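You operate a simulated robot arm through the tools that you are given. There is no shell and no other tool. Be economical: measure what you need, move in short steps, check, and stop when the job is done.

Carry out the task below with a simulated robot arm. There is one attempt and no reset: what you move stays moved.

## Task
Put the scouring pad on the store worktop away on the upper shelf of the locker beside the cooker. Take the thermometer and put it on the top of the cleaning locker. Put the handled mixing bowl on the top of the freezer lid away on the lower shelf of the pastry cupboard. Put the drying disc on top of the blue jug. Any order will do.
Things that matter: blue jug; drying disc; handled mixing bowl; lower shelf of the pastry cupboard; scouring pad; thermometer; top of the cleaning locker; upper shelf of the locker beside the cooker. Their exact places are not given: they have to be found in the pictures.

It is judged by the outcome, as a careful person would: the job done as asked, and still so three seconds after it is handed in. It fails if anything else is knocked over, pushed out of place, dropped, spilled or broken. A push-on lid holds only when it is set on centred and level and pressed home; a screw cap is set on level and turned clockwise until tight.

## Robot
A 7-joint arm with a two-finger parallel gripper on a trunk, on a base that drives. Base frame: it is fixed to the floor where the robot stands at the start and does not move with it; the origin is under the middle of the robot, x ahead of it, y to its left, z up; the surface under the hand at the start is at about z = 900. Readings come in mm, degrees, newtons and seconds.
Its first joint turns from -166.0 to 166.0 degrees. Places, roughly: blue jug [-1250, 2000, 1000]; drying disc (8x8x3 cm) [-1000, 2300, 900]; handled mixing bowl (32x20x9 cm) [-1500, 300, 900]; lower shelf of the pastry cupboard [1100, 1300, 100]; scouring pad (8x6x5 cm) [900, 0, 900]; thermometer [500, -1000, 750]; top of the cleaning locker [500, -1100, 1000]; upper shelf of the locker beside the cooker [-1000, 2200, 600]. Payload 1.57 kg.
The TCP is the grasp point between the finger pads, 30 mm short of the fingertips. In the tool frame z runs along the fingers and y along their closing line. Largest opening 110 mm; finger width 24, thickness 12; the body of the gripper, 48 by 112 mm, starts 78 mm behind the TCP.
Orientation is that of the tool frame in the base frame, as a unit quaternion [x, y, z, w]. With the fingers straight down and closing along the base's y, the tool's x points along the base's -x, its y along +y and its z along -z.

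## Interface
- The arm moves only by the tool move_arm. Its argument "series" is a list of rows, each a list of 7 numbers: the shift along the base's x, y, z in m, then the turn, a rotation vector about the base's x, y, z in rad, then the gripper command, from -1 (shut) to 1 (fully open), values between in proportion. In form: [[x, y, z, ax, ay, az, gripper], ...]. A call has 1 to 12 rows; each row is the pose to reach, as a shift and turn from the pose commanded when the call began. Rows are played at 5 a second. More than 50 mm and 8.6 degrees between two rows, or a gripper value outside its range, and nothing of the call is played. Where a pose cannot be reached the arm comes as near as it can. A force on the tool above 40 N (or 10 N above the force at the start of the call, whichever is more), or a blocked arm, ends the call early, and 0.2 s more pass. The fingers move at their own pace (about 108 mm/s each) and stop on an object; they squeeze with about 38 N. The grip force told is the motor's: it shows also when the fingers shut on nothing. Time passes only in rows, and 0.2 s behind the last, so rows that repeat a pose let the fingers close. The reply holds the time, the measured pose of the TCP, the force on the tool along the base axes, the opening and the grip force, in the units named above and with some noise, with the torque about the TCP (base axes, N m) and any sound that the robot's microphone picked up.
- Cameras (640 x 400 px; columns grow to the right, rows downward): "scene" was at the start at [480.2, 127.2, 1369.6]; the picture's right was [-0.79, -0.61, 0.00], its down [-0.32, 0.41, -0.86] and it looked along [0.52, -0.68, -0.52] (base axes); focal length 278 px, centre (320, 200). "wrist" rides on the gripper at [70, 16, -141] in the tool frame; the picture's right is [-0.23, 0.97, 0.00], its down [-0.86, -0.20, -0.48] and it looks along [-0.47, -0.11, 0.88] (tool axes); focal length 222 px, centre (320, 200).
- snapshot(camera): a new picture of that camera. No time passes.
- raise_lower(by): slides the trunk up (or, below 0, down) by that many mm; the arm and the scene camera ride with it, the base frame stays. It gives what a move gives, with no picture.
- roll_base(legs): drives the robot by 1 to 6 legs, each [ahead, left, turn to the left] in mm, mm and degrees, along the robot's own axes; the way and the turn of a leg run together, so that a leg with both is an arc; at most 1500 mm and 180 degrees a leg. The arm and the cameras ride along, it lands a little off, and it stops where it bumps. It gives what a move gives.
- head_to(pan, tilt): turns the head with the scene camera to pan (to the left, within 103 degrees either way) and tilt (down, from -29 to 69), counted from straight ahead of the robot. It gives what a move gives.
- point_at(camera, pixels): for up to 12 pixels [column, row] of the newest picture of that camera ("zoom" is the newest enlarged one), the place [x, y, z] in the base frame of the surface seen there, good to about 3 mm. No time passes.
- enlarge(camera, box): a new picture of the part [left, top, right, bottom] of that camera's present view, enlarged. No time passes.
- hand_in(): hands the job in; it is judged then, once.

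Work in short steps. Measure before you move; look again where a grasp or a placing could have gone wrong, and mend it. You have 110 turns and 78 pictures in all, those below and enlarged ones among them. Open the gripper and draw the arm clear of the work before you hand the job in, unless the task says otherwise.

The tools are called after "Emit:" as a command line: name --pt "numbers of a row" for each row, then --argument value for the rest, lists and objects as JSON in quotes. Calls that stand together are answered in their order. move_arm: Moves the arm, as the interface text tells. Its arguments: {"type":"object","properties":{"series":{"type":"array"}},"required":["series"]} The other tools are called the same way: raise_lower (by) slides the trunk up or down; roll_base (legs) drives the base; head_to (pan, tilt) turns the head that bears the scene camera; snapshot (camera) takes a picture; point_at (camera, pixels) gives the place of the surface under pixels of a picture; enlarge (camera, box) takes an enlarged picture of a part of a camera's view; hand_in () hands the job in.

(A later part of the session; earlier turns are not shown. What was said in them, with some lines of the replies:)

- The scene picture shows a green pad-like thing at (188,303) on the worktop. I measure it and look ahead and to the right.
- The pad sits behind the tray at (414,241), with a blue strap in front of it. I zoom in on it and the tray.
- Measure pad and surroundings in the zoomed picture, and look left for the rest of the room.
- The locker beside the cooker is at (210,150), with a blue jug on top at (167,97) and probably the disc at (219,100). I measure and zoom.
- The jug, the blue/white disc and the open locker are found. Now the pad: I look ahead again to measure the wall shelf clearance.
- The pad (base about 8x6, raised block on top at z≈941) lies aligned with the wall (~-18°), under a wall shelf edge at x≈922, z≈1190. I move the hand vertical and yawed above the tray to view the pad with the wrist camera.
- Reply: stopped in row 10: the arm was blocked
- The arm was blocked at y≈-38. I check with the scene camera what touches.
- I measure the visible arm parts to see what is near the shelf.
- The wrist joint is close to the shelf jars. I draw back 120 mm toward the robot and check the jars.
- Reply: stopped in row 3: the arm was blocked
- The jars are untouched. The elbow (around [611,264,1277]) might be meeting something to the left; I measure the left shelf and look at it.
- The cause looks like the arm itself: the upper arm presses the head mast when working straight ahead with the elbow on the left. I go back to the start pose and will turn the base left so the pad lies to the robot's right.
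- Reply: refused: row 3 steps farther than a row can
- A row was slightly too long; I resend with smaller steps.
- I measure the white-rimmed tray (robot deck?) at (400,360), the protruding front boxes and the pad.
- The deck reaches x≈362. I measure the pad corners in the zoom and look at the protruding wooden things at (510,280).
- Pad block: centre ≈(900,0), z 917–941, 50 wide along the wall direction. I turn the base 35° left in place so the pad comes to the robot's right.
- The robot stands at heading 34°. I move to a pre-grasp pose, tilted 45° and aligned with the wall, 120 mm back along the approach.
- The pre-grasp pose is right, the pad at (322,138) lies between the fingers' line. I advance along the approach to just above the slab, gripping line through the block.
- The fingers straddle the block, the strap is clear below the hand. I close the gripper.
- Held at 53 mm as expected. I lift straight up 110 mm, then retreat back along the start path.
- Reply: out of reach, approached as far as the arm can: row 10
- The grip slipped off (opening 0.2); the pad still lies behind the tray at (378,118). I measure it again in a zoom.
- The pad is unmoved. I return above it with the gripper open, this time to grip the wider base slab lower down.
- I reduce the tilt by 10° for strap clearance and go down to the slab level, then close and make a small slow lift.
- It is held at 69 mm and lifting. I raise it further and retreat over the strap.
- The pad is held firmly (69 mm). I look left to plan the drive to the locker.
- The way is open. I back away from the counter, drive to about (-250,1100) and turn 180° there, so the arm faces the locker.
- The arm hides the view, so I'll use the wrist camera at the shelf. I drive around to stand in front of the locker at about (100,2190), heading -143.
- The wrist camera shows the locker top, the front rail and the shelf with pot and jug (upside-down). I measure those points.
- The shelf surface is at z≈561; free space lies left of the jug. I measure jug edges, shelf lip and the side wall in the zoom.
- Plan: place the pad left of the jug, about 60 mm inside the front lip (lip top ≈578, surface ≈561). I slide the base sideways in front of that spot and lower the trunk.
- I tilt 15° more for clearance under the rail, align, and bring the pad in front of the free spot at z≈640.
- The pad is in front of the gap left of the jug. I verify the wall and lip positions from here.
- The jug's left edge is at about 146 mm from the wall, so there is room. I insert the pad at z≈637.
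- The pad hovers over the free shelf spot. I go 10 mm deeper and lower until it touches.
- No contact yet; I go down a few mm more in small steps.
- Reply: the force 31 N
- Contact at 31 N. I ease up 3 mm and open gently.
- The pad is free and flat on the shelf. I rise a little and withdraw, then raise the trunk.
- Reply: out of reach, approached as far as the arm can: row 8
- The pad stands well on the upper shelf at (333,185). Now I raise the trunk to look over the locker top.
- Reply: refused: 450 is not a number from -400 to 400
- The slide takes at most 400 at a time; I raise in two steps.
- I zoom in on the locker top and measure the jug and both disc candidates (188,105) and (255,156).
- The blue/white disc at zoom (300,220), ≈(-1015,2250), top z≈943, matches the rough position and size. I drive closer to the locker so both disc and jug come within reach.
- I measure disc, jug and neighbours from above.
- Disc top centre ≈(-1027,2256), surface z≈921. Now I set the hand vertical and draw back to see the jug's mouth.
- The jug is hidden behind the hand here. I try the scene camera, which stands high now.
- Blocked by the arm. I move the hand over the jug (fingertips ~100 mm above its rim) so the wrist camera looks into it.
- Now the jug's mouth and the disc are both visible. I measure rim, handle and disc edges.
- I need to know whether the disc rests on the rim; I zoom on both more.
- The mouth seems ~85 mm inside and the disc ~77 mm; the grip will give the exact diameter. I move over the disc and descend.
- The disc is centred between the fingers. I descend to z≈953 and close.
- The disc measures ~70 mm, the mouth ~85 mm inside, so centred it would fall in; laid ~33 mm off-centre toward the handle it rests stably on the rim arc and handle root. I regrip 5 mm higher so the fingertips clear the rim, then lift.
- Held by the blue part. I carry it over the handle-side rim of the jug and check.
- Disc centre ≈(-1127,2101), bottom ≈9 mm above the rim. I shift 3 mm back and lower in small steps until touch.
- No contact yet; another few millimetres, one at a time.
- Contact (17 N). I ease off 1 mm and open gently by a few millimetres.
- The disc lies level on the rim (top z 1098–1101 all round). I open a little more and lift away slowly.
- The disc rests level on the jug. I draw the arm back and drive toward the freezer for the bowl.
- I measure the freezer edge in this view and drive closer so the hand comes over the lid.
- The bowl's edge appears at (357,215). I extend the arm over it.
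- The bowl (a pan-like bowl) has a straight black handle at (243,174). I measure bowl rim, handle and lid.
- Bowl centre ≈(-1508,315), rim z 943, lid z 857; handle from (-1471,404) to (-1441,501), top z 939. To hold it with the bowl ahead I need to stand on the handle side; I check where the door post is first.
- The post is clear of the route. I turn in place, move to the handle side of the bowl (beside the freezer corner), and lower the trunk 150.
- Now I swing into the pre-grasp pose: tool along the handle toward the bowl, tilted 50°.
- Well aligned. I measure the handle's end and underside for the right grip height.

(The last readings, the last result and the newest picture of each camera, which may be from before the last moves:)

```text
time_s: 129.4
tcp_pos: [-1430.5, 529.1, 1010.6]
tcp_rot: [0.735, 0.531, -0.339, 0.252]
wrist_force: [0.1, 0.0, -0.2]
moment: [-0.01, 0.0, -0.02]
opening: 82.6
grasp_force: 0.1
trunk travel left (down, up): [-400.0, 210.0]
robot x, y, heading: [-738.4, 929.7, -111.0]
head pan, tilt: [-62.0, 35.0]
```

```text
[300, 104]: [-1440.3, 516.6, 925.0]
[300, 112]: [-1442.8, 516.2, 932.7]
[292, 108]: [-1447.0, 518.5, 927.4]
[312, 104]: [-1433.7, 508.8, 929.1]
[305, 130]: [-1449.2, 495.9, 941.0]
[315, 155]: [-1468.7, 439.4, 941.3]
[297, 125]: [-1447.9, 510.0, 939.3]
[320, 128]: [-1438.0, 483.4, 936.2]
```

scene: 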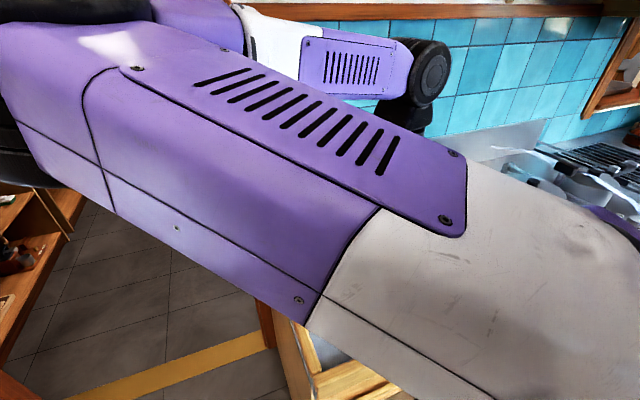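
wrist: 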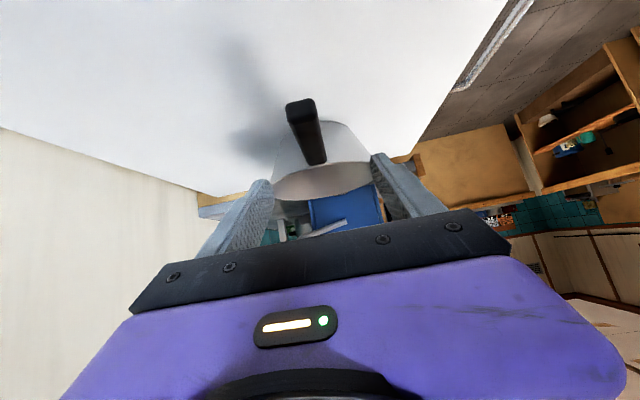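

Handle spans z 922–941, centre line through (-1449,496)–(-1468,440). I advance onto it and close.

Emit:
move_arm --pt "-0.01 -0.027 -0.024 0 0 0 0.5" --pt "-0.02 -0.054 -0.048 0 0 0 0.5" --pt "-0.031 -0.082 -0.073 0 0 0 0.5" --pt "-0.031 -0.082 -0.073 0 0 0 0" --pt "-0.031 -0.082 -0.073 0 0 0 -0.5" --pt "-0.031 -0.082 -0.073 0 0 0 -1" --pt "-0.031 -0.082 -0.073 0 0 0 -1" --pt "-0.031 -0.082 -0.073 0 0 0 -1"

```text
time_s: 131.2
tcp_pos: [-1464.4, 445.6, 936.3]
tcp_rot: [0.734, 0.531, -0.34, 0.252]
wrist_force: [0.2, -0.6, -0.6]
moment: [-0.04, 0.18, 0.14]
opening: 27.6
grasp_force: 37.6
trunk travel left (down, up): [-400.0, 210.0]
robot x, y, heading: [-738.3, 926.3, -111.3]
head pan, tilt: [-62.0, 35.0]
```

Gripped at 27.6 mm. A slow 30 mm test lift, then a look.

Emit:
move_arm --pt "0 0 0.01 0 0 0 -1" --pt "0 0 0.02 0 0 0 -1" --pt "0 0 0.03 0 0 0 -1" --pt "0 0 0.04 0 0 0 -1" --pt "0 0 0.04 0 0 0 -1"

Emit:
snapshot --camera "wrist"

Emit:
point_at --camera "wrist" --pixels '[[320, 120], [285, 150], [350, 140], [320, 180], [300, 170], [340, 160]]'

```text
time_s: 132.4
tcp_pos: [-1463.0, 444.8, 975.7]
tcp_rot: [0.735, 0.531, -0.34, 0.252]
wrist_force: [-0.5, -0.2, -5.7]
moment: [0.47, -0.13, -0.06]
opening: 27.8
grasp_force: 37.5
trunk travel left (down, up): [-400.0, 210.0]
robot x, y, heading: [-738.4, 924.6, -111.3]
head pan, tilt: [-62.0, 35.0]
```

```text
18 pictures are left
```

wrist: 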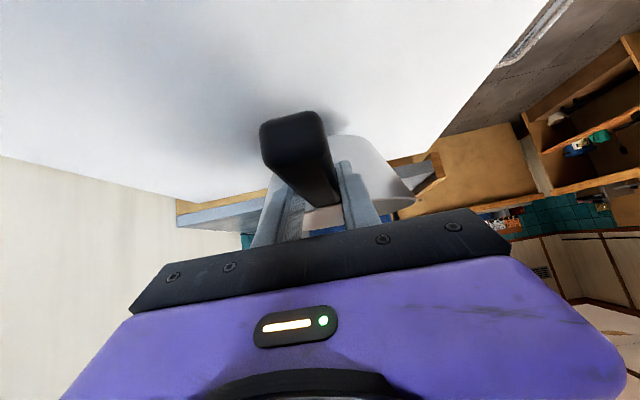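

```text
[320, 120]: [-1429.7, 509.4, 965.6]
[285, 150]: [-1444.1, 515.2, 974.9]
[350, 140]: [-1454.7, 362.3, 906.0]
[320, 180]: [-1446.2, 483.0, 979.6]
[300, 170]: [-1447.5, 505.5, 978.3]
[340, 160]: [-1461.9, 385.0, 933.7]
```

It holds level (weight ≈5.7 N). I raise it clear, back away into the room and turn so the pastry cupboard is on my left for a look.

Emit:
raise_lower --by 150

Emit:
roll_base --legs '[[-858, 619, 0], [0, 0, 31]]'

Emit:
head_to --pan 62 --tilt 45

Emit:
snapshot --camera "scene"

```text
time_s: 134.1
tcp_pos: [-1461.8, 443.5, 1125.3]
tcp_rot: [0.734, 0.531, -0.34, 0.252]
wrist_force: [-0.3, -1.3, -5.1]
moment: [0.47, -0.15, 0.01]
opening: 28.1
grasp_force: 37.9
trunk travel left (down, up): [-550.0, 60.0]
robot x, y, heading: [-734.9, 926.7, -111.4]
head pan, tilt: [-62.0, 35.0]
```

```text
time_s: 141.1
tcp_pos: [-237.3, 713.5, 1124.8]
tcp_rot: [0.58, 0.697, -0.266, 0.328]
wrist_force: [0.1, 0.2, -4.1]
moment: [0.45, 0.11, 0.0]
opening: 27.9
grasp_force: 37.9
trunk travel left (down, up): [-550.0, 60.0]
robot x, y, heading: [165.9, 1488.0, -82.5]
head pan, tilt: [-62.0, 35.0]
```

```text
time_s: 143.1
tcp_pos: [-236.3, 714.0, 1125.1]
tcp_rot: [0.579, 0.697, -0.266, 0.329]
wrist_force: [0.4, -0.3, -4.4]
moment: [0.45, 0.1, -0.03]
opening: 27.8
grasp_force: 38.3
trunk travel left (down, up): [-550.0, 60.0]
robot x, y, heading: [163.7, 1484.8, -82.6]
head pan, tilt: [62.0, 45.0]
```

```text
17 pictures are left
```

scene: 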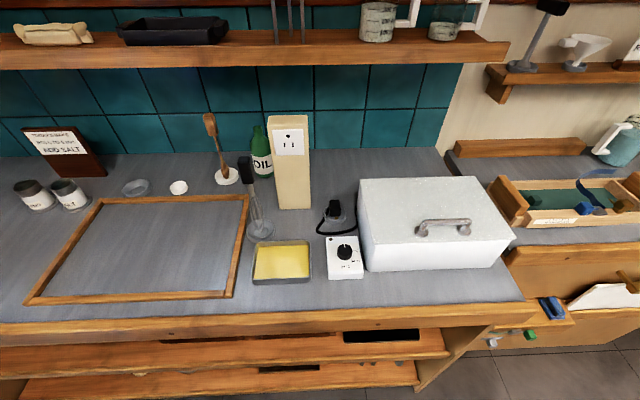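

The cupboard's two shelves are below the counter at (220,355)/(220,385). I lower the trunk and look again from lower down.

Emit:
raise_lower --by -400

Emit:
raise_lower --by -150

Emit:
head_to --pan 80 --tilt 42

Emit:
snapshot --camera "scene"

```text
time_s: 147.0
tcp_pos: [-238.0, 712.8, 725.5]
tcp_rot: [0.58, 0.697, -0.266, 0.328]
wrist_force: [0.1, 0.5, -4.3]
moment: [0.44, 0.08, 0.02]
opening: 28.0
grasp_force: 38.0
trunk travel left (down, up): [-150.0, 460.0]
robot x, y, heading: [163.6, 1487.0, -82.6]
head pan, tilt: [62.0, 45.0]
```

```text
time_s: 148.7
tcp_pos: [-237.2, 713.5, 574.6]
tcp_rot: [0.579, 0.696, -0.267, 0.329]
wrist_force: [0.4, -0.6, -3.8]
moment: [0.46, 0.09, -0.02]
opening: 27.7
grasp_force: 38.4
trunk travel left (down, up): [0.0, 610.0]
robot x, y, heading: [165.9, 1486.2, -82.2]
head pan, tilt: [62.0, 45.0]
```

```text
time_s: 149.5
tcp_pos: [-236.5, 714.0, 575.4]
tcp_rot: [0.58, 0.697, -0.266, 0.328]
wrist_force: [0.3, -1.2, -5.1]
moment: [0.45, 0.11, -0.04]
opening: 28.0
grasp_force: 37.9
trunk travel left (down, up): [0.0, 610.0]
robot x, y, heading: [167.7, 1488.4, -82.5]
head pan, tilt: [80.0, 42.0]
```

```text
16 pictures are left
```

scene: 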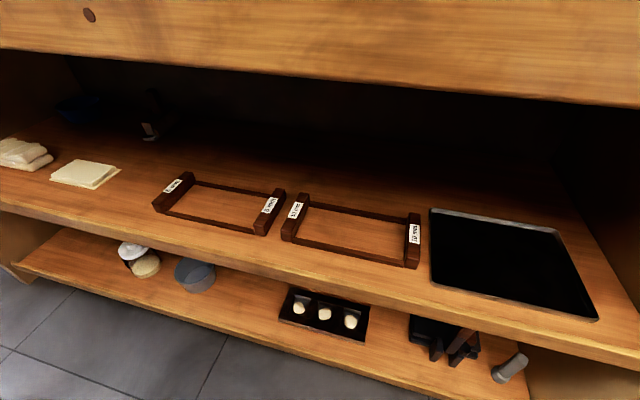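

A clear view of both shelves. I measure the lower shelf, its items and the upper board's edge.

Emit:
point_at --camera "scene" --pixels '[[250, 290], [250, 323], [215, 285], [180, 265], [283, 312], [365, 340], [410, 330], [250, 255], [480, 385], [100, 250], [60, 240], [140, 270]]'

Emit:
point_at --camera "scene" --pixels '[[350, 297], [290, 290], [230, 270], [20, 260], [30, 225], [250, 245], [250, 60], [240, 262], [265, 272], [395, 330], [380, 318], [160, 285]]'

```text
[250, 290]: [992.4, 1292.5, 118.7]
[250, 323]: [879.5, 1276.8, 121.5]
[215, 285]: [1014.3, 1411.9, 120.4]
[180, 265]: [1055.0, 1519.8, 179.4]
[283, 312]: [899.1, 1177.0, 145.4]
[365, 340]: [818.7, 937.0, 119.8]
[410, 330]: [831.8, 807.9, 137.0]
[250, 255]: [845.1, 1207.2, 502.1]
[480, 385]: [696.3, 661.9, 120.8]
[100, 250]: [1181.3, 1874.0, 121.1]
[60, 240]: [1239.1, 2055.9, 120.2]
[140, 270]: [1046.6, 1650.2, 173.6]
```

```text
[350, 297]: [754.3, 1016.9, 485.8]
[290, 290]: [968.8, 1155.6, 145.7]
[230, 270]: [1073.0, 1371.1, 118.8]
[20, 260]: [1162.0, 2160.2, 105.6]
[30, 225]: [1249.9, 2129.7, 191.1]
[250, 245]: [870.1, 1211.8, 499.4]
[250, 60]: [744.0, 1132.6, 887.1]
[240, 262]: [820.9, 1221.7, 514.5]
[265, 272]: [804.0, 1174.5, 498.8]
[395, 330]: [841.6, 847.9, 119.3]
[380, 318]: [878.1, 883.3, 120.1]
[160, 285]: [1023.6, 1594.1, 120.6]
```

Lower shelf z≈120, clear height to ≈480. There is a gap about 260 mm wide (centre near (893,1327) at the front) between the tray and the cup. I drive back, turn to face it, then fold the arm lower.

Emit:
roll_base --legs '[[-613, -12, 0], [0, 0, 60.8]]'

Emit:
head_to --pan 0 --tilt 40

Emit:
snapshot --camera "scene"

```text
time_s: 155.7
tcp_pos: [556.8, 1366.7, 575.9]
tcp_rot: [0.143, 0.895, -0.061, 0.418]
wrist_force: [-0.4, -0.2, -4.5]
moment: [0.16, 0.43, 0.02]
opening: 27.7
grasp_force: 37.7
trunk travel left (down, up): [0.0, 610.0]
robot x, y, heading: [74.4, 2091.5, -21.3]
head pan, tilt: [80.0, 42.0]
```

```text
time_s: 157.2
tcp_pos: [557.1, 1365.9, 575.7]
tcp_rot: [0.143, 0.895, -0.061, 0.418]
wrist_force: [-0.1, -0.5, -4.8]
moment: [0.15, 0.44, -0.05]
opening: 27.9
grasp_force: 37.8
trunk travel left (down, up): [0.0, 610.0]
robot x, y, heading: [75.1, 2092.3, -21.1]
head pan, tilt: [0.0, 40.0]
```

```text
15 pictures are left
```

scene: 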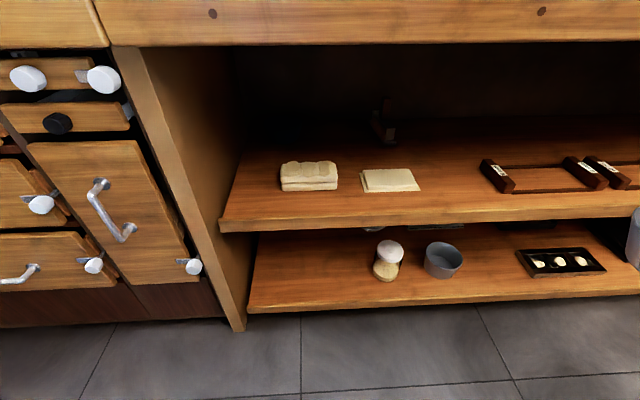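

A much better view: the gap left of the jar, (260–370) px, is wider. I measure it.

Emit:
point_at --camera "scene" --pixels '[[255, 300], [315, 300], [315, 270], [315, 240], [372, 275], [385, 265], [365, 235], [262, 245], [460, 270], [517, 262], [340, 237], [315, 222]]'

Emit:
enlarge --camera "scene" --box '[240, 210, 540, 320]'

```text
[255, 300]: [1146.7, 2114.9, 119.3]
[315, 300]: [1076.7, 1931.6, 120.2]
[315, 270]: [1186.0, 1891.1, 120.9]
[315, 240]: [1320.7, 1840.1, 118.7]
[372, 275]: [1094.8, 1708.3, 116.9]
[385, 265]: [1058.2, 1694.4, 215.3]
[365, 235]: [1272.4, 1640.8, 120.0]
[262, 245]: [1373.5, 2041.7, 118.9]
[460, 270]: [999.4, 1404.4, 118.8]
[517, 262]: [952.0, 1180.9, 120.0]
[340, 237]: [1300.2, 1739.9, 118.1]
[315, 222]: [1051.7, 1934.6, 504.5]
```

```text
2.13 times, centred on (390, 265) of scene
```

zoom: 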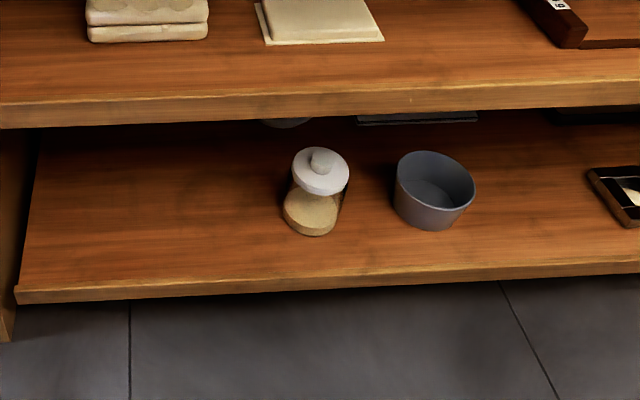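

The gap left of the jar is ~400 mm wide and empty. Target bowl centre ≈(1201,1866). I shift the base left and fold the arm down to z≈235.

Emit:
roll_base --legs '[[-28, 603, 0]]'

Emit:
move_arm --pt "-0.007 0.01 -0.035 0 0 0 -1" --pt "-0.014 0.02 -0.07 0 0 0 -1" --pt "-0.021 0.03 -0.105 0 0 0 -1" --pt "-0.028 0.041 -0.14 0 0 0 -1" --pt "-0.034 0.051 -0.175 0 0 0 -1" --pt "-0.041 0.062 -0.21 0 0 0 -1" --pt "-0.048 0.072 -0.245 0 0 0 -1" --pt "-0.055 0.082 -0.28 0 0 0 -1" --pt "-0.062 0.093 -0.31 0 0 0 -1" --pt "-0.062 0.093 -0.34 0 0 0 -1" --pt "-0.062 0.093 -0.34 0 0 0 -1"

```text
time_s: 160.6
tcp_pos: [742.6, 1930.8, 575.9]
tcp_rot: [0.151, 0.894, -0.065, 0.417]
wrist_force: [-0.1, -0.1, -4.0]
moment: [0.16, 0.39, -0.02]
opening: 27.8
grasp_force: 37.8
trunk travel left (down, up): [0.0, 610.0]
robot x, y, heading: [270.3, 2663.3, -22.0]
head pan, tilt: [0.0, 40.0]
```

```text
time_s: 163.0
tcp_pos: [680.7, 2023.5, 236.2]
tcp_rot: [0.15, 0.894, -0.064, 0.418]
wrist_force: [0.3, -0.1, -5.1]
moment: [0.15, 0.43, -0.02]
opening: 27.9
grasp_force: 37.6
trunk travel left (down, up): [0.0, 610.0]
robot x, y, heading: [267.2, 2659.6, -22.2]
head pan, tilt: [0.0, 40.0]
```

The arm reaches. I drive straight in 300 mm and look.

Emit:
roll_base --legs '[[300, 30, 0]]'

Emit:
head_to --pan -35 --tilt 45

Emit:
snapshot --camera "scene"

```text
time_s: 165.1
tcp_pos: [978.2, 1939.9, 235.1]
tcp_rot: [0.148, 0.894, -0.064, 0.417]
wrist_force: [-0.1, 0.2, -5.0]
moment: [0.17, 0.45, 0.05]
opening: 27.6
grasp_force: 37.9
trunk travel left (down, up): [0.0, 610.0]
robot x, y, heading: [564.6, 2576.2, -21.9]
head pan, tilt: [0.0, 40.0]
```

```text
time_s: 166.1
tcp_pos: [978.6, 1939.2, 234.9]
tcp_rot: [0.148, 0.894, -0.063, 0.418]
wrist_force: [0.6, 0.6, -4.3]
moment: [0.15, 0.44, -0.02]
opening: 27.8
grasp_force: 38.3
trunk travel left (down, up): [0.0, 610.0]
robot x, y, heading: [568.0, 2578.2, -22.1]
head pan, tilt: [-35.0, 45.0]
```

```text
13 pictures are left
```

scene: 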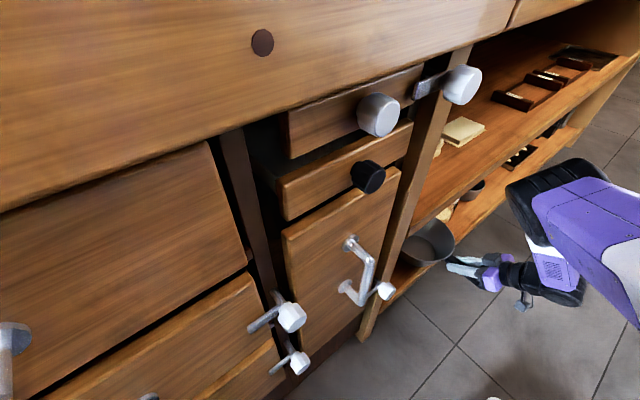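

The bowl is just entering the shelf at (430,240), clear of the side wall. I extend the arm the remaining ~95 mm (base stays), keeping height.

Emit:
move_arm --pt "0.024 -0.008 0 0 0 0 -1" --pt "0.047 -0.016 0 0 0 0 -1" --pt "0.07 -0.024 0 0 0 0 -1" --pt "0.092 -0.031 0 0 0 0 -1" --pt "0.092 -0.031 0 0 0 0 -1"

Emit:
enlarge --camera "scene" --box '[360, 150, 600, 310]'

Emit:
point_at --camera "zoom" --pixels '[[180, 200], [180, 250], [120, 280], [140, 300], [220, 270], [110, 330]]'

```text
time_s: 167.3
tcp_pos: [1070.4, 1908.3, 236.1]
tcp_rot: [0.148, 0.895, -0.063, 0.417]
wrist_force: [0.7, 0.4, -4.4]
moment: [0.16, 0.43, -0.02]
opening: 27.6
grasp_force: 38.1
trunk travel left (down, up): [0.0, 610.0]
robot x, y, heading: [568.3, 2578.7, -21.8]
head pan, tilt: [-35.0, 45.0]
```

```text
2.50 times, centred on (480, 230) of scene
```

zoom: 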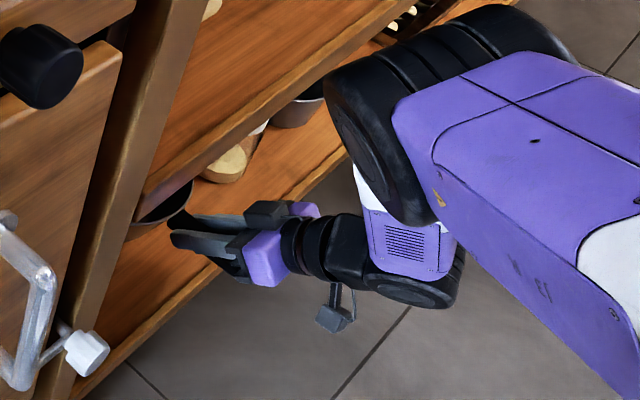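

```text
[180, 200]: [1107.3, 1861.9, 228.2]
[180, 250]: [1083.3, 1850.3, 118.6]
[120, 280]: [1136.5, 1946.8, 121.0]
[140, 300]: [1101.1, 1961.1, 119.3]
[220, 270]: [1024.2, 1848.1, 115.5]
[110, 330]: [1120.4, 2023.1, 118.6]
```

The bowl is inside with room all round. I lower gently toward the shelf.

Emit:
move_arm --pt "0 0 -0.012 0 0 0 -1" --pt "0 0 -0.022 0 0 0 -1" --pt "0 0 -0.029 0 0 0 -1" --pt "0 0 -0.033 0 0 0 -1" --pt "0 0 -0.033 0 0 0 -1"

```text
time_s: 168.5
tcp_pos: [1070.2, 1908.1, 203.0]
tcp_rot: [0.147, 0.894, -0.063, 0.418]
wrist_force: [-0.1, 0.3, -4.1]
moment: [0.07, 0.37, 0.0]
opening: 27.8
grasp_force: 38.6
trunk travel left (down, up): [0.0, 610.0]
robot x, y, heading: [564.6, 2577.7, -21.5]
head pan, tilt: [-35.0, 45.0]
```

Emit:
move_arm --pt "0 0 -0.002 0 0 0 -1" --pt "0 0 -0.004 0 0 0 -1" --pt "0 0 -0.005 0 0 0 -1" --pt "0 0 -0.005 0 0 0 -1"

```text
time_s: 169.5
tcp_pos: [1071.9, 1908.1, 199.6]
tcp_rot: [0.148, 0.894, -0.064, 0.418]
wrist_force: [-2.3, 0.9, 17.4]
moment: [-0.7, -0.81, 0.0]
opening: 27.9
grasp_force: 37.7
trunk travel left (down, up): [0.0, 610.0]
robot x, y, heading: [565.3, 2580.9, -22.1]
head pan, tilt: [-35.0, 45.0]
```

Touch-down. I open and withdraw along the tool axis, then back away.

Emit:
move_arm --pt "0 0 0.002 0 0 0 -0.5" --pt "0 0 0.002 0 0 0 0" --pt "0 0 0.002 0 0 0 0.1" --pt "-0.022 0.007 0.02 0 0 0 0.1" --pt "-0.044 0.014 0.038 0 0 0 0.1" --pt "-0.066 0.021 0.056 0 0 0 0.1" --pt "-0.1 0.03 0.07 0 0 0 0.1" --pt "-0.135 0.042 0.08 0 0 0 0.1" --pt "-0.15 0.05 0.08 0 0 0 0.1"

Emit:
roll_base --legs '[[-300, 0, 0]]'

Emit:
snapshot --camera "wrist"

```text
time_s: 171.5
tcp_pos: [920.3, 1959.6, 276.6]
tcp_rot: [0.148, 0.894, -0.064, 0.418]
wrist_force: [-0.2, -0.2, 0.0]
moment: [-0.01, 0.0, 0.01]
opening: 60.7
grasp_force: 0.0
trunk travel left (down, up): [0.0, 610.0]
robot x, y, heading: [564.2, 2581.0, -21.6]
head pan, tilt: [-35.0, 45.0]
```

```text
time_s: 173.5
tcp_pos: [644.9, 2071.3, 276.3]
tcp_rot: [0.147, 0.895, -0.063, 0.418]
wrist_force: [-0.4, -0.4, 0.4]
moment: [-0.02, -0.02, 0.01]
opening: 60.6
grasp_force: 0.0
trunk travel left (down, up): [0.0, 610.0]
robot x, y, heading: [286.4, 2688.1, -21.5]
head pan, tilt: [-35.0, 45.0]
```

```text
11 pictures are left
```

wrist: 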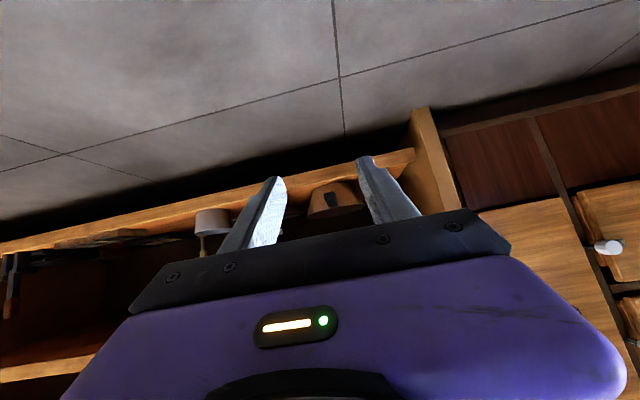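

The bowl stands well on the lower shelf. Now the thermometer: I raise the trunk, bring the hand up vertical, turn to heading -90 and drive back to the store end.

Emit:
raise_lower --by 400

Emit:
move_arm --pt "0 0 0.036 0.0226 0.069 0 0.4" --pt "0 0 0.072 0.0452 0.138 0 0.6" --pt "0 0 0.108 0.0678 0.207 0 0.8" --pt "0 0 0.144 0.0903 0.276 0 1" --pt "0 0 0.18 0.113 0.345 0 1" --pt "0 0 0.216 0.1355 0.414 0 1" --pt "0 0 0.252 0.158 0.484 0 1" --pt "0 0 0.288 0.181 0.553 0 1" --pt "0 0 0.324 0.203 0.622 0 1" --pt "0 0 0.36 0.226 0.691 0 1" --pt "0 0 0.396 0.248 0.76 0 1" --pt "0 0 0.43 0.271 0.829 0 1"

Emit:
roll_base --legs '[[0, 0, -68.5], [1170, -218, 0], [1170, -218, 0]]'

Emit:
head_to --pan 40 --tilt 25

Emit:
snapshot --camera "scene"

```text
time_s: 177.3
tcp_pos: [644.3, 2070.7, 675.1]
tcp_rot: [0.147, 0.894, -0.063, 0.418]
wrist_force: [0.0, -1.2, 0.4]
moment: [-0.01, -0.03, -0.01]
opening: 60.5
grasp_force: 0.1
trunk travel left (down, up): [-400.0, 210.0]
robot x, y, heading: [293.6, 2685.1, -21.6]
head pan, tilt: [-35.0, 45.0]
```

```text
time_s: 179.9
tcp_pos: [645.4, 2070.9, 1106.4]
tcp_rot: [0.163, 0.987, 0.002, 0.0]
wrist_force: [-0.6, -0.7, -0.3]
moment: [0.01, 0.03, 0.01]
opening: 110.0
grasp_force: 0.0
trunk travel left (down, up): [-400.0, 210.0]
robot x, y, heading: [291.4, 2691.2, -21.7]
head pan, tilt: [-35.0, 45.0]
```

```text
time_s: 194.6
tcp_pos: [-624.0, -194.3, 1105.5]
tcp_rot: [0.699, 0.716, 0.002, 0.001]
wrist_force: [0.4, 0.4, -0.6]
moment: [0.01, 0.02, -0.01]
opening: 110.0
grasp_force: 0.1
trunk travel left (down, up): [-400.0, 210.0]
robot x, y, heading: [-166.3, 351.3, -91.3]
head pan, tilt: [-35.0, 45.0]
```

```text
time_s: 196.1
tcp_pos: [-625.0, -194.1, 1107.0]
tcp_rot: [0.698, 0.716, 0.001, 0.001]
wrist_force: [-0.6, 0.0, 0.5]
moment: [0.02, 0.01, -0.01]
opening: 110.1
grasp_force: 0.0
trunk travel left (down, up): [-400.0, 210.0]
robot x, y, heading: [-162.0, 351.6, -91.7]
head pan, tilt: [40.0, 25.0]
```

```text
10 pictures are left
```

scene: 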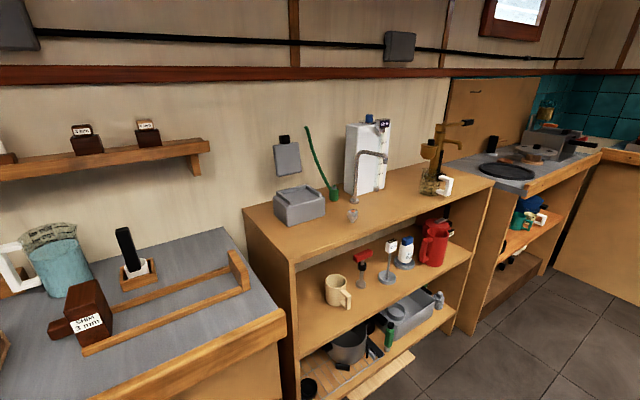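

The cleaning locker is at (370,280), with tools on its middle shelf. I zoom on it.

Emit:
enlarge --camera "scene" --box '[300, 205, 476, 315]'

Emit:
point_at --camera "zoom" --pixels '[[225, 185], [225, 240], [225, 300], [330, 145], [325, 200], [320, 265], [150, 300], [400, 230], [270, 340], [200, 180], [350, 335], [150, 345]]'

```text
3.64 times, centred on (388, 260) of scene
```

zoom: 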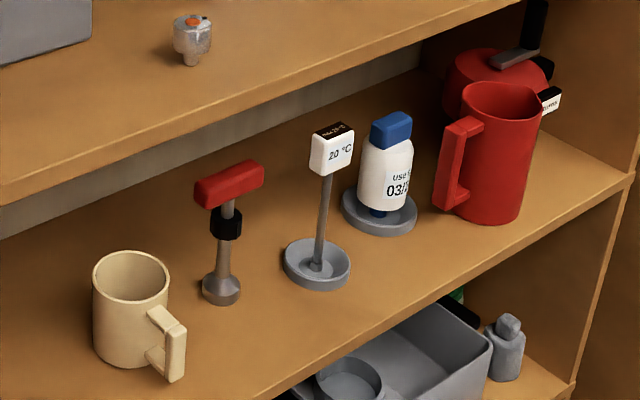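

```text
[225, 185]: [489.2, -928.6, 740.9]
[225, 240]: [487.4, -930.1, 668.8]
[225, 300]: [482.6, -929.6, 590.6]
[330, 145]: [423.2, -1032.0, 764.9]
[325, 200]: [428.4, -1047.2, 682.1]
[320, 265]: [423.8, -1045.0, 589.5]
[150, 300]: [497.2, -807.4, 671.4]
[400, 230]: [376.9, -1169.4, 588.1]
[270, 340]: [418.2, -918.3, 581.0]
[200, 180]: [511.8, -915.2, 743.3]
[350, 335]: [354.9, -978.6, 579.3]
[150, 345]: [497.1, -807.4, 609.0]
```

The thermometer is the white "20 °C" head on a stem with a grey foot: stem at ≈(427,-1046), shelf z≈580, head z≈765. I measure shelf front, top surface and free place.

Emit:
point_at --camera "zoom" --pixels '[[440, 288], [300, 372], [625, 180], [100, 175], [300, 92], [480, 15], [120, 130], [250, 80], [330, 55], [190, 60], [310, 245], [290, 270]]'

Emit:
point_at --camera "scene" --pixels '[[330, 232], [385, 205], [400, 190], [352, 212], [320, 215], [420, 200], [355, 205], [300, 222], [430, 190], [375, 225]]'

```text
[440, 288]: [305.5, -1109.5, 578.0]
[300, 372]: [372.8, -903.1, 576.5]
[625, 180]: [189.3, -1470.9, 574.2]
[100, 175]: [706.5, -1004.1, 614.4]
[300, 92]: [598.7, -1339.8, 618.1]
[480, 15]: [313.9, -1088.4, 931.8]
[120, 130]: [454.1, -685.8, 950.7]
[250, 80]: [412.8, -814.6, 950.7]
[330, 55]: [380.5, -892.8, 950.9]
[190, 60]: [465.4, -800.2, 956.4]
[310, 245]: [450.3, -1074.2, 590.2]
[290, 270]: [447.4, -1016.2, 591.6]
```

```text
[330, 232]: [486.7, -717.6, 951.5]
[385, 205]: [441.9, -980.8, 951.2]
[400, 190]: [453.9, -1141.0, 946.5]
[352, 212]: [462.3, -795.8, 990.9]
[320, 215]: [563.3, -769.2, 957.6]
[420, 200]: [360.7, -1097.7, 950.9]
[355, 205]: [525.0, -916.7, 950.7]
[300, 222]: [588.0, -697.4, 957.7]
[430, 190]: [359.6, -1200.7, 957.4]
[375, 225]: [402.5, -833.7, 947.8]
```

Shelf front line passes (306,-1110) along (0.31,0.95); top z≈951; the thermometer stands 96 mm inside. I turn to heading +20 here, then back and slide to stand in front of the locker.

Emit:
point_at --camera "scene" --pixels '[[387, 158], [372, 153], [352, 195], [430, 170], [445, 185], [403, 242], [560, 330], [460, 130]]'

Emit:
roll_base --legs '[[0, 0, 111.7], [-413, -169, 0], [-293, -841, 0]]'

```text
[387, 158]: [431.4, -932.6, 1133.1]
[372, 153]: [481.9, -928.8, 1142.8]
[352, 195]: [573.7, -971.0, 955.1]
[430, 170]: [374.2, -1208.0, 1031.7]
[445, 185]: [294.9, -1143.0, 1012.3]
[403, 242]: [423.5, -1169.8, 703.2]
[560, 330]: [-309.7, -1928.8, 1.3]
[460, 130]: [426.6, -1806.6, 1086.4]
```

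```text
time_s: 207.8
tcp_pos: [184.9, -1082.0, 1105.4]
tcp_rot: [-0.193, 0.981, 0.001, 0.0]
wrist_force: [0.3, 0.0, -0.6]
moment: [-0.02, 0.0, -0.01]
opening: 110.0
grasp_force: 0.1
trunk travel left (down, up): [-400.0, 210.0]
robot x, y, heading: [-488.9, -846.6, 19.2]
head pan, tilt: [40.0, 25.0]
```

I lower the trunk 250 and swing the hand into a 60°-tilted pre-grasp in front of the thermometer stem, z≈675.

Emit:
raise_lower --by -250

Emit:
move_arm --pt "0.01 0.008 -0.018 0.004 -0.1066 -0.0637 0.8" --pt "0.02 0.016 -0.036 0.008 -0.2133 -0.1273 0.6" --pt "0.03 0.025 -0.054 0.012 -0.3199 -0.191 0.4" --pt "0.04 0.033 -0.072 0.016 -0.4266 -0.2547 0.2" --pt "0.05 0.041 -0.09 0.02 -0.5332 -0.3184 0.1" --pt "0.06 0.05 -0.108 0.024 -0.6398 -0.382 0.1" --pt "0.07 0.058 -0.126 0.028 -0.7465 -0.4457 0.1" --pt "0.08 0.066 -0.144 0.032 -0.8531 -0.5094 0.1" --pt "0.09 0.074 -0.162 0.036 -0.9598 -0.573 0.1" --pt "0.099 0.083 -0.18 0.04 -1.0664 -0.6367 0.1" --pt "0.099 0.083 -0.18 0.04 -1.0664 -0.6367 0.1"

Emit:
snapshot --camera "wrist"

```text
time_s: 210.4
tcp_pos: [186.5, -1083.1, 855.4]
tcp_rot: [-0.192, 0.981, 0.002, 0.0]
wrist_force: [-0.3, 0.1, -0.1]
moment: [-0.01, 0.01, 0.02]
opening: 110.2
grasp_force: 0.1
trunk travel left (down, up): [-150.0, 460.0]
robot x, y, heading: [-489.2, -846.2, 19.4]
head pan, tilt: [40.0, 25.0]
```

```text
time_s: 212.8
tcp_pos: [283.9, -1007.2, 679.4]
tcp_rot: [0.133, 0.857, -0.073, 0.493]
wrist_force: [0.7, 0.4, -0.4]
moment: [-0.07, 0.0, -0.04]
opening: 60.7
grasp_force: 0.0
out of reach, approached as far as the arm can: row 10, 11
trunk travel left (down, up): [-150.0, 460.0]
robot x, y, heading: [-487.0, -846.4, 19.4]
head pan, tilt: [40.0, 25.0]
```

```text
8 pictures are left
```

wrist: 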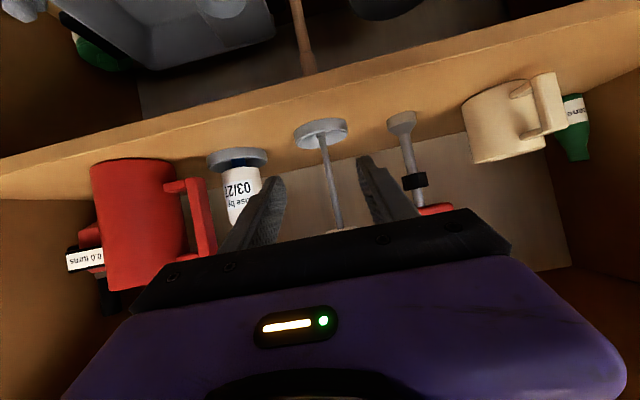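

The stem at (327,170) is centred between the fingers. I measure stem and foot.

Emit:
point_at --camera "wrist" --pixels '[[325, 160], [330, 185], [334, 205], [320, 122], [297, 135], [347, 128], [322, 142], [262, 200]]'

```text
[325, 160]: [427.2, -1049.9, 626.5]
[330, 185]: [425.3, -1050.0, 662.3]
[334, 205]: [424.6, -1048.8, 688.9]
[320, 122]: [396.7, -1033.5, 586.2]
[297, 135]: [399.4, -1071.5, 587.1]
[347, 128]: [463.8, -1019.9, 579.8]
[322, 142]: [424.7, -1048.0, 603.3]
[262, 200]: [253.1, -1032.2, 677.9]
```

Stem centre ≈(429,-1050). I move in around it (no closing yet).

Emit:
move_arm --pt "0.034 -0.011 0.001 0 0 0 0.1" --pt "0.068 -0.023 0.002 0 0 0 0.1" --pt "0.102 -0.034 0.002 0 0 0 0.1" --pt "0.136 -0.046 0.002 0 0 0 0.1" --pt "0.136 -0.046 0.002 0 0 0 0.1"

Emit:
snapshot --camera "wrist"

```text
time_s: 214.0
tcp_pos: [420.0, -1050.1, 682.0]
tcp_rot: [0.135, 0.856, -0.075, 0.494]
wrist_force: [-0.3, -0.4, 0.3]
moment: [0.0, 0.01, -0.02]
opening: 60.6
grasp_force: 0.0
trunk travel left (down, up): [-150.0, 460.0]
robot x, y, heading: [-486.2, -849.5, 19.3]
head pan, tilt: [40.0, 25.0]
```

```text
7 pictures are left
```

wrist: 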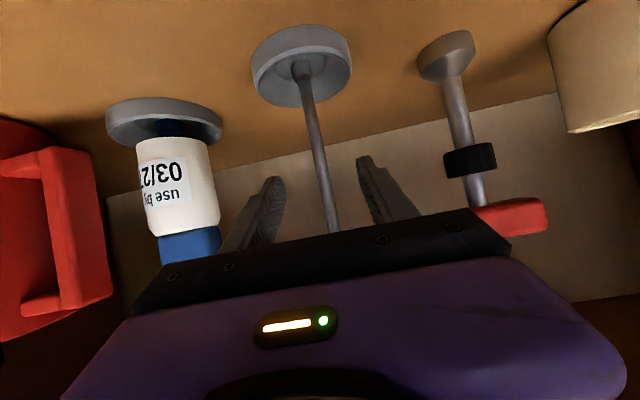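

The stem is between the fingers. I close gently and lift 20 mm.

Emit:
move_arm --pt "0 0 0 0 0 0 -0.2" --pt "0 0 0 0 0 0 -0.5" --pt "0 0 0 0 0 0 -0.8" --pt "0 0 0 0 0 0 -1" --pt "0 0 0 0 0 0 -1" --pt "0 0 0 0 0 0 -1" --pt "0 0 0.01 0 0 0 -1" --pt "0 0 0.02 0 0 0 -1" --pt "0 0 0.03 0 0 0 -1" --pt "0 0 0.03 0 0 0 -1"

Emit:
snapshot --camera "wrist"

Emit:
point_at --camera "wrist" --pixels '[[300, 35], [270, 70], [340, 70], [310, 120], [320, 160], [325, 190]]'

```text
time_s: 216.2
tcp_pos: [418.1, -1052.3, 711.7]
tcp_rot: [0.136, 0.855, -0.077, 0.494]
wrist_force: [-2.2, 0.2, -0.4]
moment: [0.01, 0.04, 0.0]
opening: 9.0
grasp_force: 27.3
trunk travel left (down, up): [-150.0, 460.0]
robot x, y, heading: [-488.5, -846.5, 19.0]
head pan, tilt: [40.0, 25.0]
```

```text
6 pictures are left
```

wrist: 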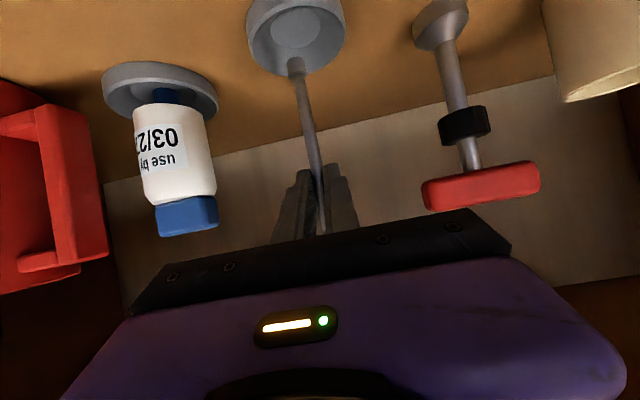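

```text
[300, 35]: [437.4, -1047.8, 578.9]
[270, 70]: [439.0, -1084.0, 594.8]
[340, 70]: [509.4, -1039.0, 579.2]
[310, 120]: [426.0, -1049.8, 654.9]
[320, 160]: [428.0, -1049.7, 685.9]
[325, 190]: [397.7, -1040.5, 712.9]
```

The stem lifted out of its dish stand (stand stays); the thermometer (9 mm stem) is held. I withdraw it straight out, back the base a little, and raise the trunk.

Emit:
move_arm --pt "-0.01 0.003 0.01 0 0 0 -1" --pt "-0.04 0.013 0.012 0 0 0 -1" --pt "-0.075 0.024 0.012 0 0 0 -1" --pt "-0.11 0.036 0.012 0 0 0 -1" --pt "-0.125 0.041 0.012 0 0 0 -1"

Emit:
roll_base --legs '[[-100, 0, 0]]'

Emit:
raise_lower --by 400

```text
time_s: 217.4
tcp_pos: [295.3, -1009.9, 723.3]
tcp_rot: [0.134, 0.855, -0.075, 0.494]
wrist_force: [-0.1, 0.9, -0.7]
moment: [0.02, 0.01, -0.01]
opening: 9.0
grasp_force: 27.2
trunk travel left (down, up): [-150.0, 460.0]
robot x, y, heading: [-490.9, -847.2, 19.4]
head pan, tilt: [40.0, 25.0]
```

```text
time_s: 218.5
tcp_pos: [199.2, -1042.9, 724.5]
tcp_rot: [0.136, 0.856, -0.077, 0.493]
wrist_force: [-0.4, -0.1, -0.9]
moment: [0.01, 0.0, 0.0]
opening: 9.0
grasp_force: 27.9
trunk travel left (down, up): [-150.0, 460.0]
robot x, y, heading: [-583.1, -882.3, 19.1]
head pan, tilt: [40.0, 25.0]
```

```text
time_s: 222.3
tcp_pos: [200.0, -1043.1, 1123.7]
tcp_rot: [0.135, 0.856, -0.076, 0.493]
wrist_force: [0.6, 0.4, -0.7]
moment: [-0.01, 0.04, -0.01]
opening: 8.7
grasp_force: 27.3
trunk travel left (down, up): [-550.0, 60.0]
robot x, y, heading: [-583.8, -883.4, 19.4]
head pan, tilt: [40.0, 25.0]
```

Now I turn the hand (past vertical, leaning 20°) so the thermometer comes nearly horizontal with its head forward, then shift the base so it is above the free area of the locker top.

Emit:
move_arm --pt "0 0 0 -0.0044 0.1183 0.0486 -1" --pt "0 0 0 -0.0089 0.2367 0.0973 -1" --pt "0 0 0 -0.0133 0.355 0.1459 -1" --pt "0 0 0 -0.0178 0.4733 0.1945 -1" --pt "0 0 0 -0.0222 0.5917 0.2431 -1" --pt "0 0 0 -0.0267 0.71 0.2918 -1" --pt "0 0 0 -0.0311 0.8283 0.3404 -1" --pt "0 0 0 -0.0355 0.9467 0.389 -1" --pt "0 0 0 -0.04 1.065 0.4376 -1" --pt "0 0 0 -0.0444 1.1833 0.4863 -1" --pt "0 0 0 -0.0489 1.3017 0.5349 -1" --pt "0 0 0 -0.0533 1.42 0.5835 -1"

Emit:
roll_base --legs '[[145, -119, 0]]'

Emit:
snapshot --camera "wrist"

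```text
time_s: 224.9
tcp_pos: [199.0, -1042.7, 1124.5]
tcp_rot: [-0.191, 0.966, -0.031, -0.171]
wrist_force: [-0.3, 1.1, -0.8]
moment: [-0.04, -0.01, -0.04]
opening: 9.0
grasp_force: 27.1
trunk travel left (down, up): [-550.0, 60.0]
robot x, y, heading: [-583.8, -881.4, 19.5]
head pan, tilt: [40.0, 25.0]
```

```text
time_s: 226.5
tcp_pos: [379.2, -1106.1, 1123.6]
tcp_rot: [-0.189, 0.967, -0.031, -0.169]
wrist_force: [-0.4, 0.0, -0.6]
moment: [0.0, -0.01, -0.04]
opening: 9.1
grasp_force: 27.9
trunk travel left (down, up): [-550.0, 60.0]
robot x, y, heading: [-406.2, -949.9, 19.2]
head pan, tilt: [40.0, 25.0]
```

```text
5 pictures are left
```

wrist: 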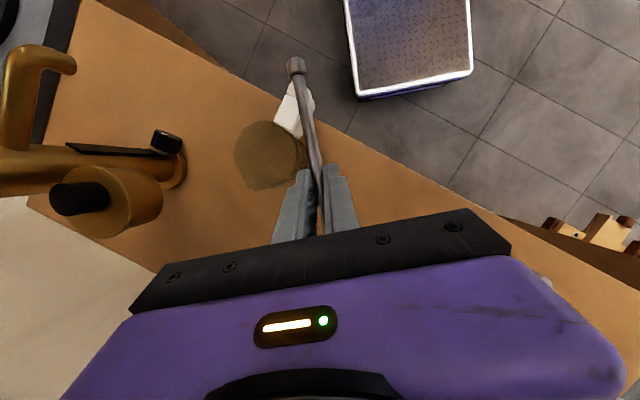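

The free end of the stem is at (295,65), the jar with white handle is under it at (270,150). I measure to choose the clear spot.

Emit:
point_at --camera "wrist" --pixels '[[295, 62], [303, 100], [313, 150], [297, 165], [270, 155], [288, 110], [370, 150], [400, 180], [450, 205], [355, 185], [245, 150], [545, 275]]'

```text
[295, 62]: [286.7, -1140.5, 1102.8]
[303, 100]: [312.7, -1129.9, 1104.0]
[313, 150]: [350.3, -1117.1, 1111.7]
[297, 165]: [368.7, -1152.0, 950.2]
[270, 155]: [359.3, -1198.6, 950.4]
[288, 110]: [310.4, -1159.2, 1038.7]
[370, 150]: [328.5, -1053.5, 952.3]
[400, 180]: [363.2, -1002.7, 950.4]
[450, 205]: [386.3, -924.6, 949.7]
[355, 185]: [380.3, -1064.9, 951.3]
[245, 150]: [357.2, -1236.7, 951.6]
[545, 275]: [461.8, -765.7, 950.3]
```

Clear spot: grip point at ≈(427,-1060), rod lying diagonally inward. I shift there, level the rod 8° more, and descend to ~35 mm above touch.

Emit:
move_arm --pt "0.024 0.023 0 -0.026 0.065 0 -1" --pt "0.048 0.046 0 -0.052 0.13 0 -1" --pt "0.048 0.046 -0.035 -0.052 0.13 0 -1" --pt "0.048 0.046 -0.07 -0.052 0.13 0 -1" --pt "0.048 0.046 -0.1 -0.052 0.13 0 -1" --pt "0.048 0.046 -0.1 -0.052 0.13 0 -1"

Emit:
snapshot --camera "wrist"

Emit:
point_at --camera "wrist" --pixels '[[295, 62], [303, 100], [310, 140], [280, 100], [350, 120], [400, 150], [250, 150]]'

```text
time_s: 227.1
tcp_pos: [415.0, -1069.5, 1124.1]
tcp_rot: [-0.176, 0.955, -0.04, -0.237]
wrist_force: [-2.6, -2.5, -0.9]
moment: [0.28, -0.13, -0.25]
opening: 8.9
grasp_force: 27.6
trunk travel left (down, up): [-550.0, 60.0]
robot x, y, heading: [-405.7, -947.1, 19.2]
head pan, tilt: [40.0, 25.0]
stopped in row 2: the force on the tool passed its limit at 78 N (the readings are from after the stop); the commanded pose is now the measured one
```

```text
4 pictures are left
```

wrist: 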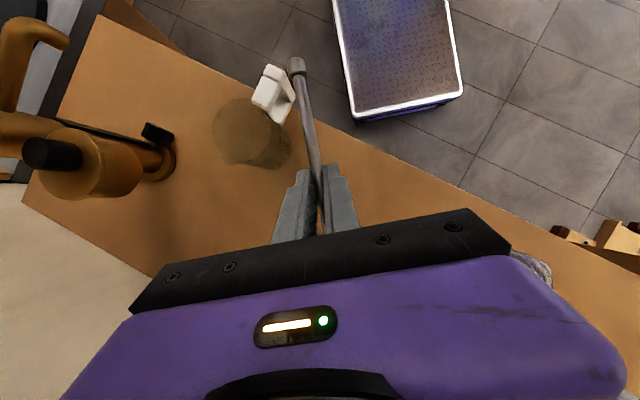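

```text
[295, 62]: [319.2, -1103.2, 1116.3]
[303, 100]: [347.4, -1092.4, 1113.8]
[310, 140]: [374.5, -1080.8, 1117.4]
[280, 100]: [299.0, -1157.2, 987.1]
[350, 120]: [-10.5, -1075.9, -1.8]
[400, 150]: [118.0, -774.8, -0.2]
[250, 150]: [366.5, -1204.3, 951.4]
```

Something (hand against the tall container behind) was touched, so I back off toward the front, lean less (12°) and yaw 15° so the rod lies closer to the front, then check.

Emit:
move_arm --pt "-0.022 0.008 0.002 0 0 0 -1" --pt "-0.043 0.017 0.002 0 0 0 -1" --pt "-0.043 0.017 0.002 0.025 -0.065 0.065 -1" --pt "-0.043 0.017 0.002 0.05 -0.13 0.13 -1" --pt "-0.043 0.017 0.002 0.075 -0.195 0.195 -1" --pt "-0.043 0.017 0.002 0.1 -0.26 0.26 -1" --pt "-0.025 0.016 0.0 0.1 -0.26 0.26 -1" --pt "-0.005 0.015 0.0 0.1 -0.26 0.26 -1" --pt "-0.005 0.015 -0.03 0.1 -0.26 0.26 -1" --pt "-0.005 0.015 -0.06 0.1 -0.26 0.26 -1" --pt "-0.005 0.015 -0.08 0.1 -0.26 0.26 -1"

Emit:
snapshot --camera "wrist"

Emit:
point_at --camera "wrist" --pixels '[[295, 62], [303, 100], [310, 140], [280, 140], [350, 120], [360, 170], [400, 170], [250, 150]]'

```text
time_s: 229.5
tcp_pos: [409.9, -1055.6, 1044.0]
tcp_rot: [-0.303, 0.947, -0.045, -0.095]
wrist_force: [-0.4, -0.2, -0.6]
moment: [0.01, 0.05, 0.01]
opening: 8.9
grasp_force: 27.8
trunk travel left (down, up): [-550.0, 60.0]
robot x, y, heading: [-404.8, -942.4, 19.1]
head pan, tilt: [40.0, 25.0]
```

```text
3 pictures are left
```

wrist: 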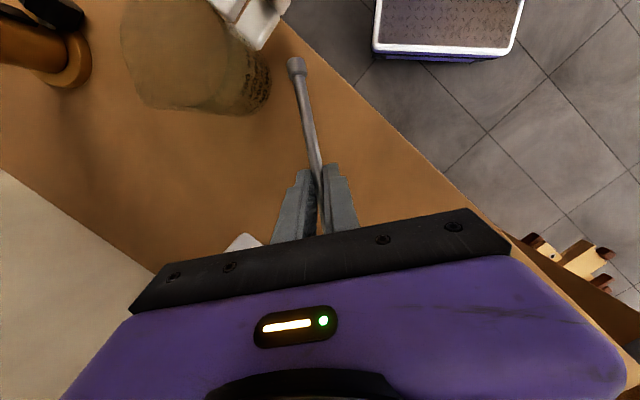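

```text
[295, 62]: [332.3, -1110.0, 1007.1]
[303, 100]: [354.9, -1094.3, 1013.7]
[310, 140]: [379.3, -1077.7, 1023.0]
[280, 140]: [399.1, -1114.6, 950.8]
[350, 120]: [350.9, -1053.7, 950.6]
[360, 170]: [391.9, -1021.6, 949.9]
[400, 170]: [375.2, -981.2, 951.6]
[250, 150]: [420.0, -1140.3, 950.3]
```

The rod's free end at (295,62) is over the top inside the front edge. I lower until the end touches and the fingertips are just above the surface.

Emit:
move_arm --pt "0 0 -0.02 0 0 0 -1" --pt "0 0 -0.04 0 0 0 -1" --pt "0 0 -0.05 0 0 0 -1" --pt "0 0 -0.054 0 0 0 -1" --pt "0 0 -0.057 0 0 0 -1" --pt "0 0 -0.057 0 0 0 -1"

```text
time_s: 230.9
tcp_pos: [411.0, -1054.0, 987.1]
tcp_rot: [-0.304, 0.947, -0.045, -0.095]
wrist_force: [3.4, 0.2, 7.5]
moment: [-0.53, 0.56, 0.18]
opening: 8.6
grasp_force: 28.1
trunk travel left (down, up): [-550.0, 60.0]
robot x, y, heading: [-402.5, -946.5, 19.1]
head pan, tilt: [40.0, 25.0]
```

The end touches (7.5 N). I lean the hand 10° to bring the head down, then open slowly.

Emit:
move_arm --pt "0 0 0.001 -0.034 0.047 0 -1" --pt "0 0 0.001 -0.069 0.094 0 -1" --pt "0 0 0.001 -0.103 0.141 0 -1" --pt "0 0 0.001 -0.103 0.141 0 -1" --pt "0 0 0 -0.103 0.141 0 -0.83" --pt "0 0 0 -0.103 0.141 0 -0.8" --pt "0 0 0 -0.103 0.141 0 -0.75" --pt "0 0 0 -0.103 0.141 0 -0.7" --pt "0 0 0 -0.103 0.141 0 -0.6" --pt "0 0 0 -0.103 0.141 0 -0.5" --pt "0 0 0 -0.103 0.141 0 -0.4"

Emit:
snapshot --camera "wrist"

Emit:
point_at --camera "wrist" --pixels '[[295, 62], [303, 100], [310, 140], [315, 170], [318, 200]]'

```text
time_s: 233.3
tcp_pos: [410.7, -1052.8, 986.9]
tcp_rot: [-0.299, 0.935, -0.071, -0.178]
wrist_force: [0.7, -0.2, 0.3]
moment: [-0.01, -0.01, -0.03]
opening: 33.1
grasp_force: 0.1
trunk travel left (down, up): [-550.0, 60.0]
robot x, y, heading: [-403.2, -944.1, 19.2]
head pan, tilt: [40.0, 25.0]
```

```text
2 pictures are left
```

wrist: 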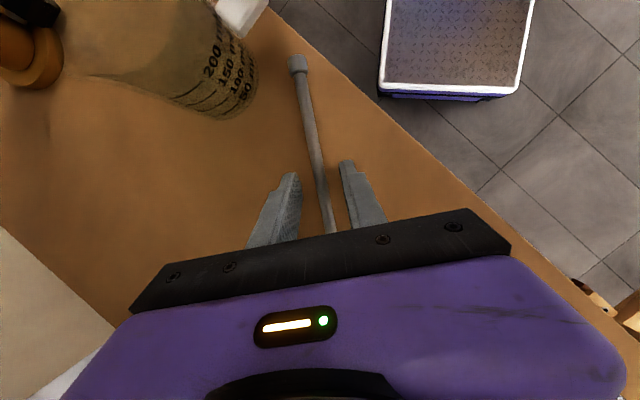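

```text
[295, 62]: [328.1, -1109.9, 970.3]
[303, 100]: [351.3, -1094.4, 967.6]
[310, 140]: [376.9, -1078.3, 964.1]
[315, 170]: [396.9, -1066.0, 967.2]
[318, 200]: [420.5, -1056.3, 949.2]
```

The thermometer lies on the top. I open a little more, lift straight up, then draw back to the front, and take a look.

Emit:
move_arm --pt "0 0 0.005 0 0 0 -0.3" --pt "0 0 0.03 0 0 0 -0.3" --pt "0 0 0.07 0 0 0 -0.3" --pt "0 0 0.11 0 0 0 -0.3" --pt "-0.02 0.0 0.15 0 0 0 -0.3" --pt "-0.06 0.0 0.16 0 0 0 -0.3" --pt "-0.1 0.0 0.16 0 0 0 -0.3" --pt "-0.14 0.0 0.16 0 0 0 -0.3"

Emit:
roll_base --legs '[[-300, 100, 0], [0, 0, -60]]'

Emit:
head_to --pan 35 --tilt 30

Emit:
snapshot --camera "scene"

```text
time_s: 235.1
tcp_pos: [272.5, -1052.1, 1148.0]
tcp_rot: [-0.301, 0.934, -0.073, -0.177]
wrist_force: [-0.5, 0.8, 0.2]
moment: [-0.01, 0.01, 0.01]
opening: 38.6
grasp_force: 0.1
trunk travel left (down, up): [-550.0, 60.0]
robot x, y, heading: [-403.2, -943.2, 19.3]
head pan, tilt: [40.0, 25.0]
```

```text
time_s: 239.8
tcp_pos: [-477.5, -1586.7, 1147.8]
tcp_rot: [0.209, 0.959, 0.026, -0.19]
wrist_force: [-0.3, -0.6, -0.4]
moment: [0.0, 0.02, -0.02]
opening: 38.5
grasp_force: 0.0
trunk travel left (down, up): [-550.0, 60.0]
robot x, y, heading: [-720.7, -949.0, -40.9]
head pan, tilt: [40.0, 25.0]
```

```text
time_s: 240.5
tcp_pos: [-476.8, -1585.7, 1148.1]
tcp_rot: [0.21, 0.959, 0.026, -0.189]
wrist_force: [-1.0, 0.0, 0.1]
moment: [0.0, 0.01, 0.0]
opening: 38.5
grasp_force: 0.1
trunk travel left (down, up): [-550.0, 60.0]
robot x, y, heading: [-720.2, -944.3, -41.0]
head pan, tilt: [35.0, 30.0]
```

```text
1 pictures are left
```

scene: 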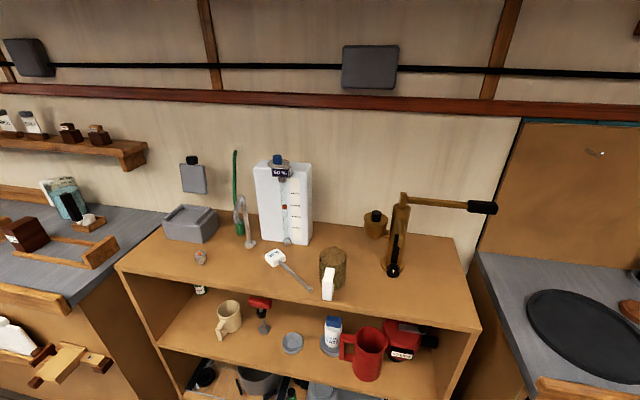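

The thermometer lies on the locker top at (285,268) with everything else upright, and the arm is clear with its gripper open. I hand in.

Emit:
hand_in

```text
The job is handed in.
```

I carried out all four parts and handed the job in, but the arm bumped something while I was placing the thermometer.

- **Scouring pad:** it lies flat on the upper shelf of the locker beside the cooker, left of the jug there.
- **Drying disc:** it rests level on the blue jug, about 30 mm off-centre towards the handle. The disc (about 70 mm) is smaller than the jug's mouth (about 85 mm), so a centred disc would have fallen in.
- **Mixing bowl:** it stands on the lower shelf of the pastry cupboard, in the gap left of the jar.
- **Thermometer:** it lies flat on top of the cleaning locker. It lifted out of its dish stand, which stayed on the locker's middle shelf.
- **The bump:** the arm hit something above the locker top with a force of 78 N, probably the tall white container at the back. The last picture shows the things on the locker upright. I did not check whether the container had shifted.
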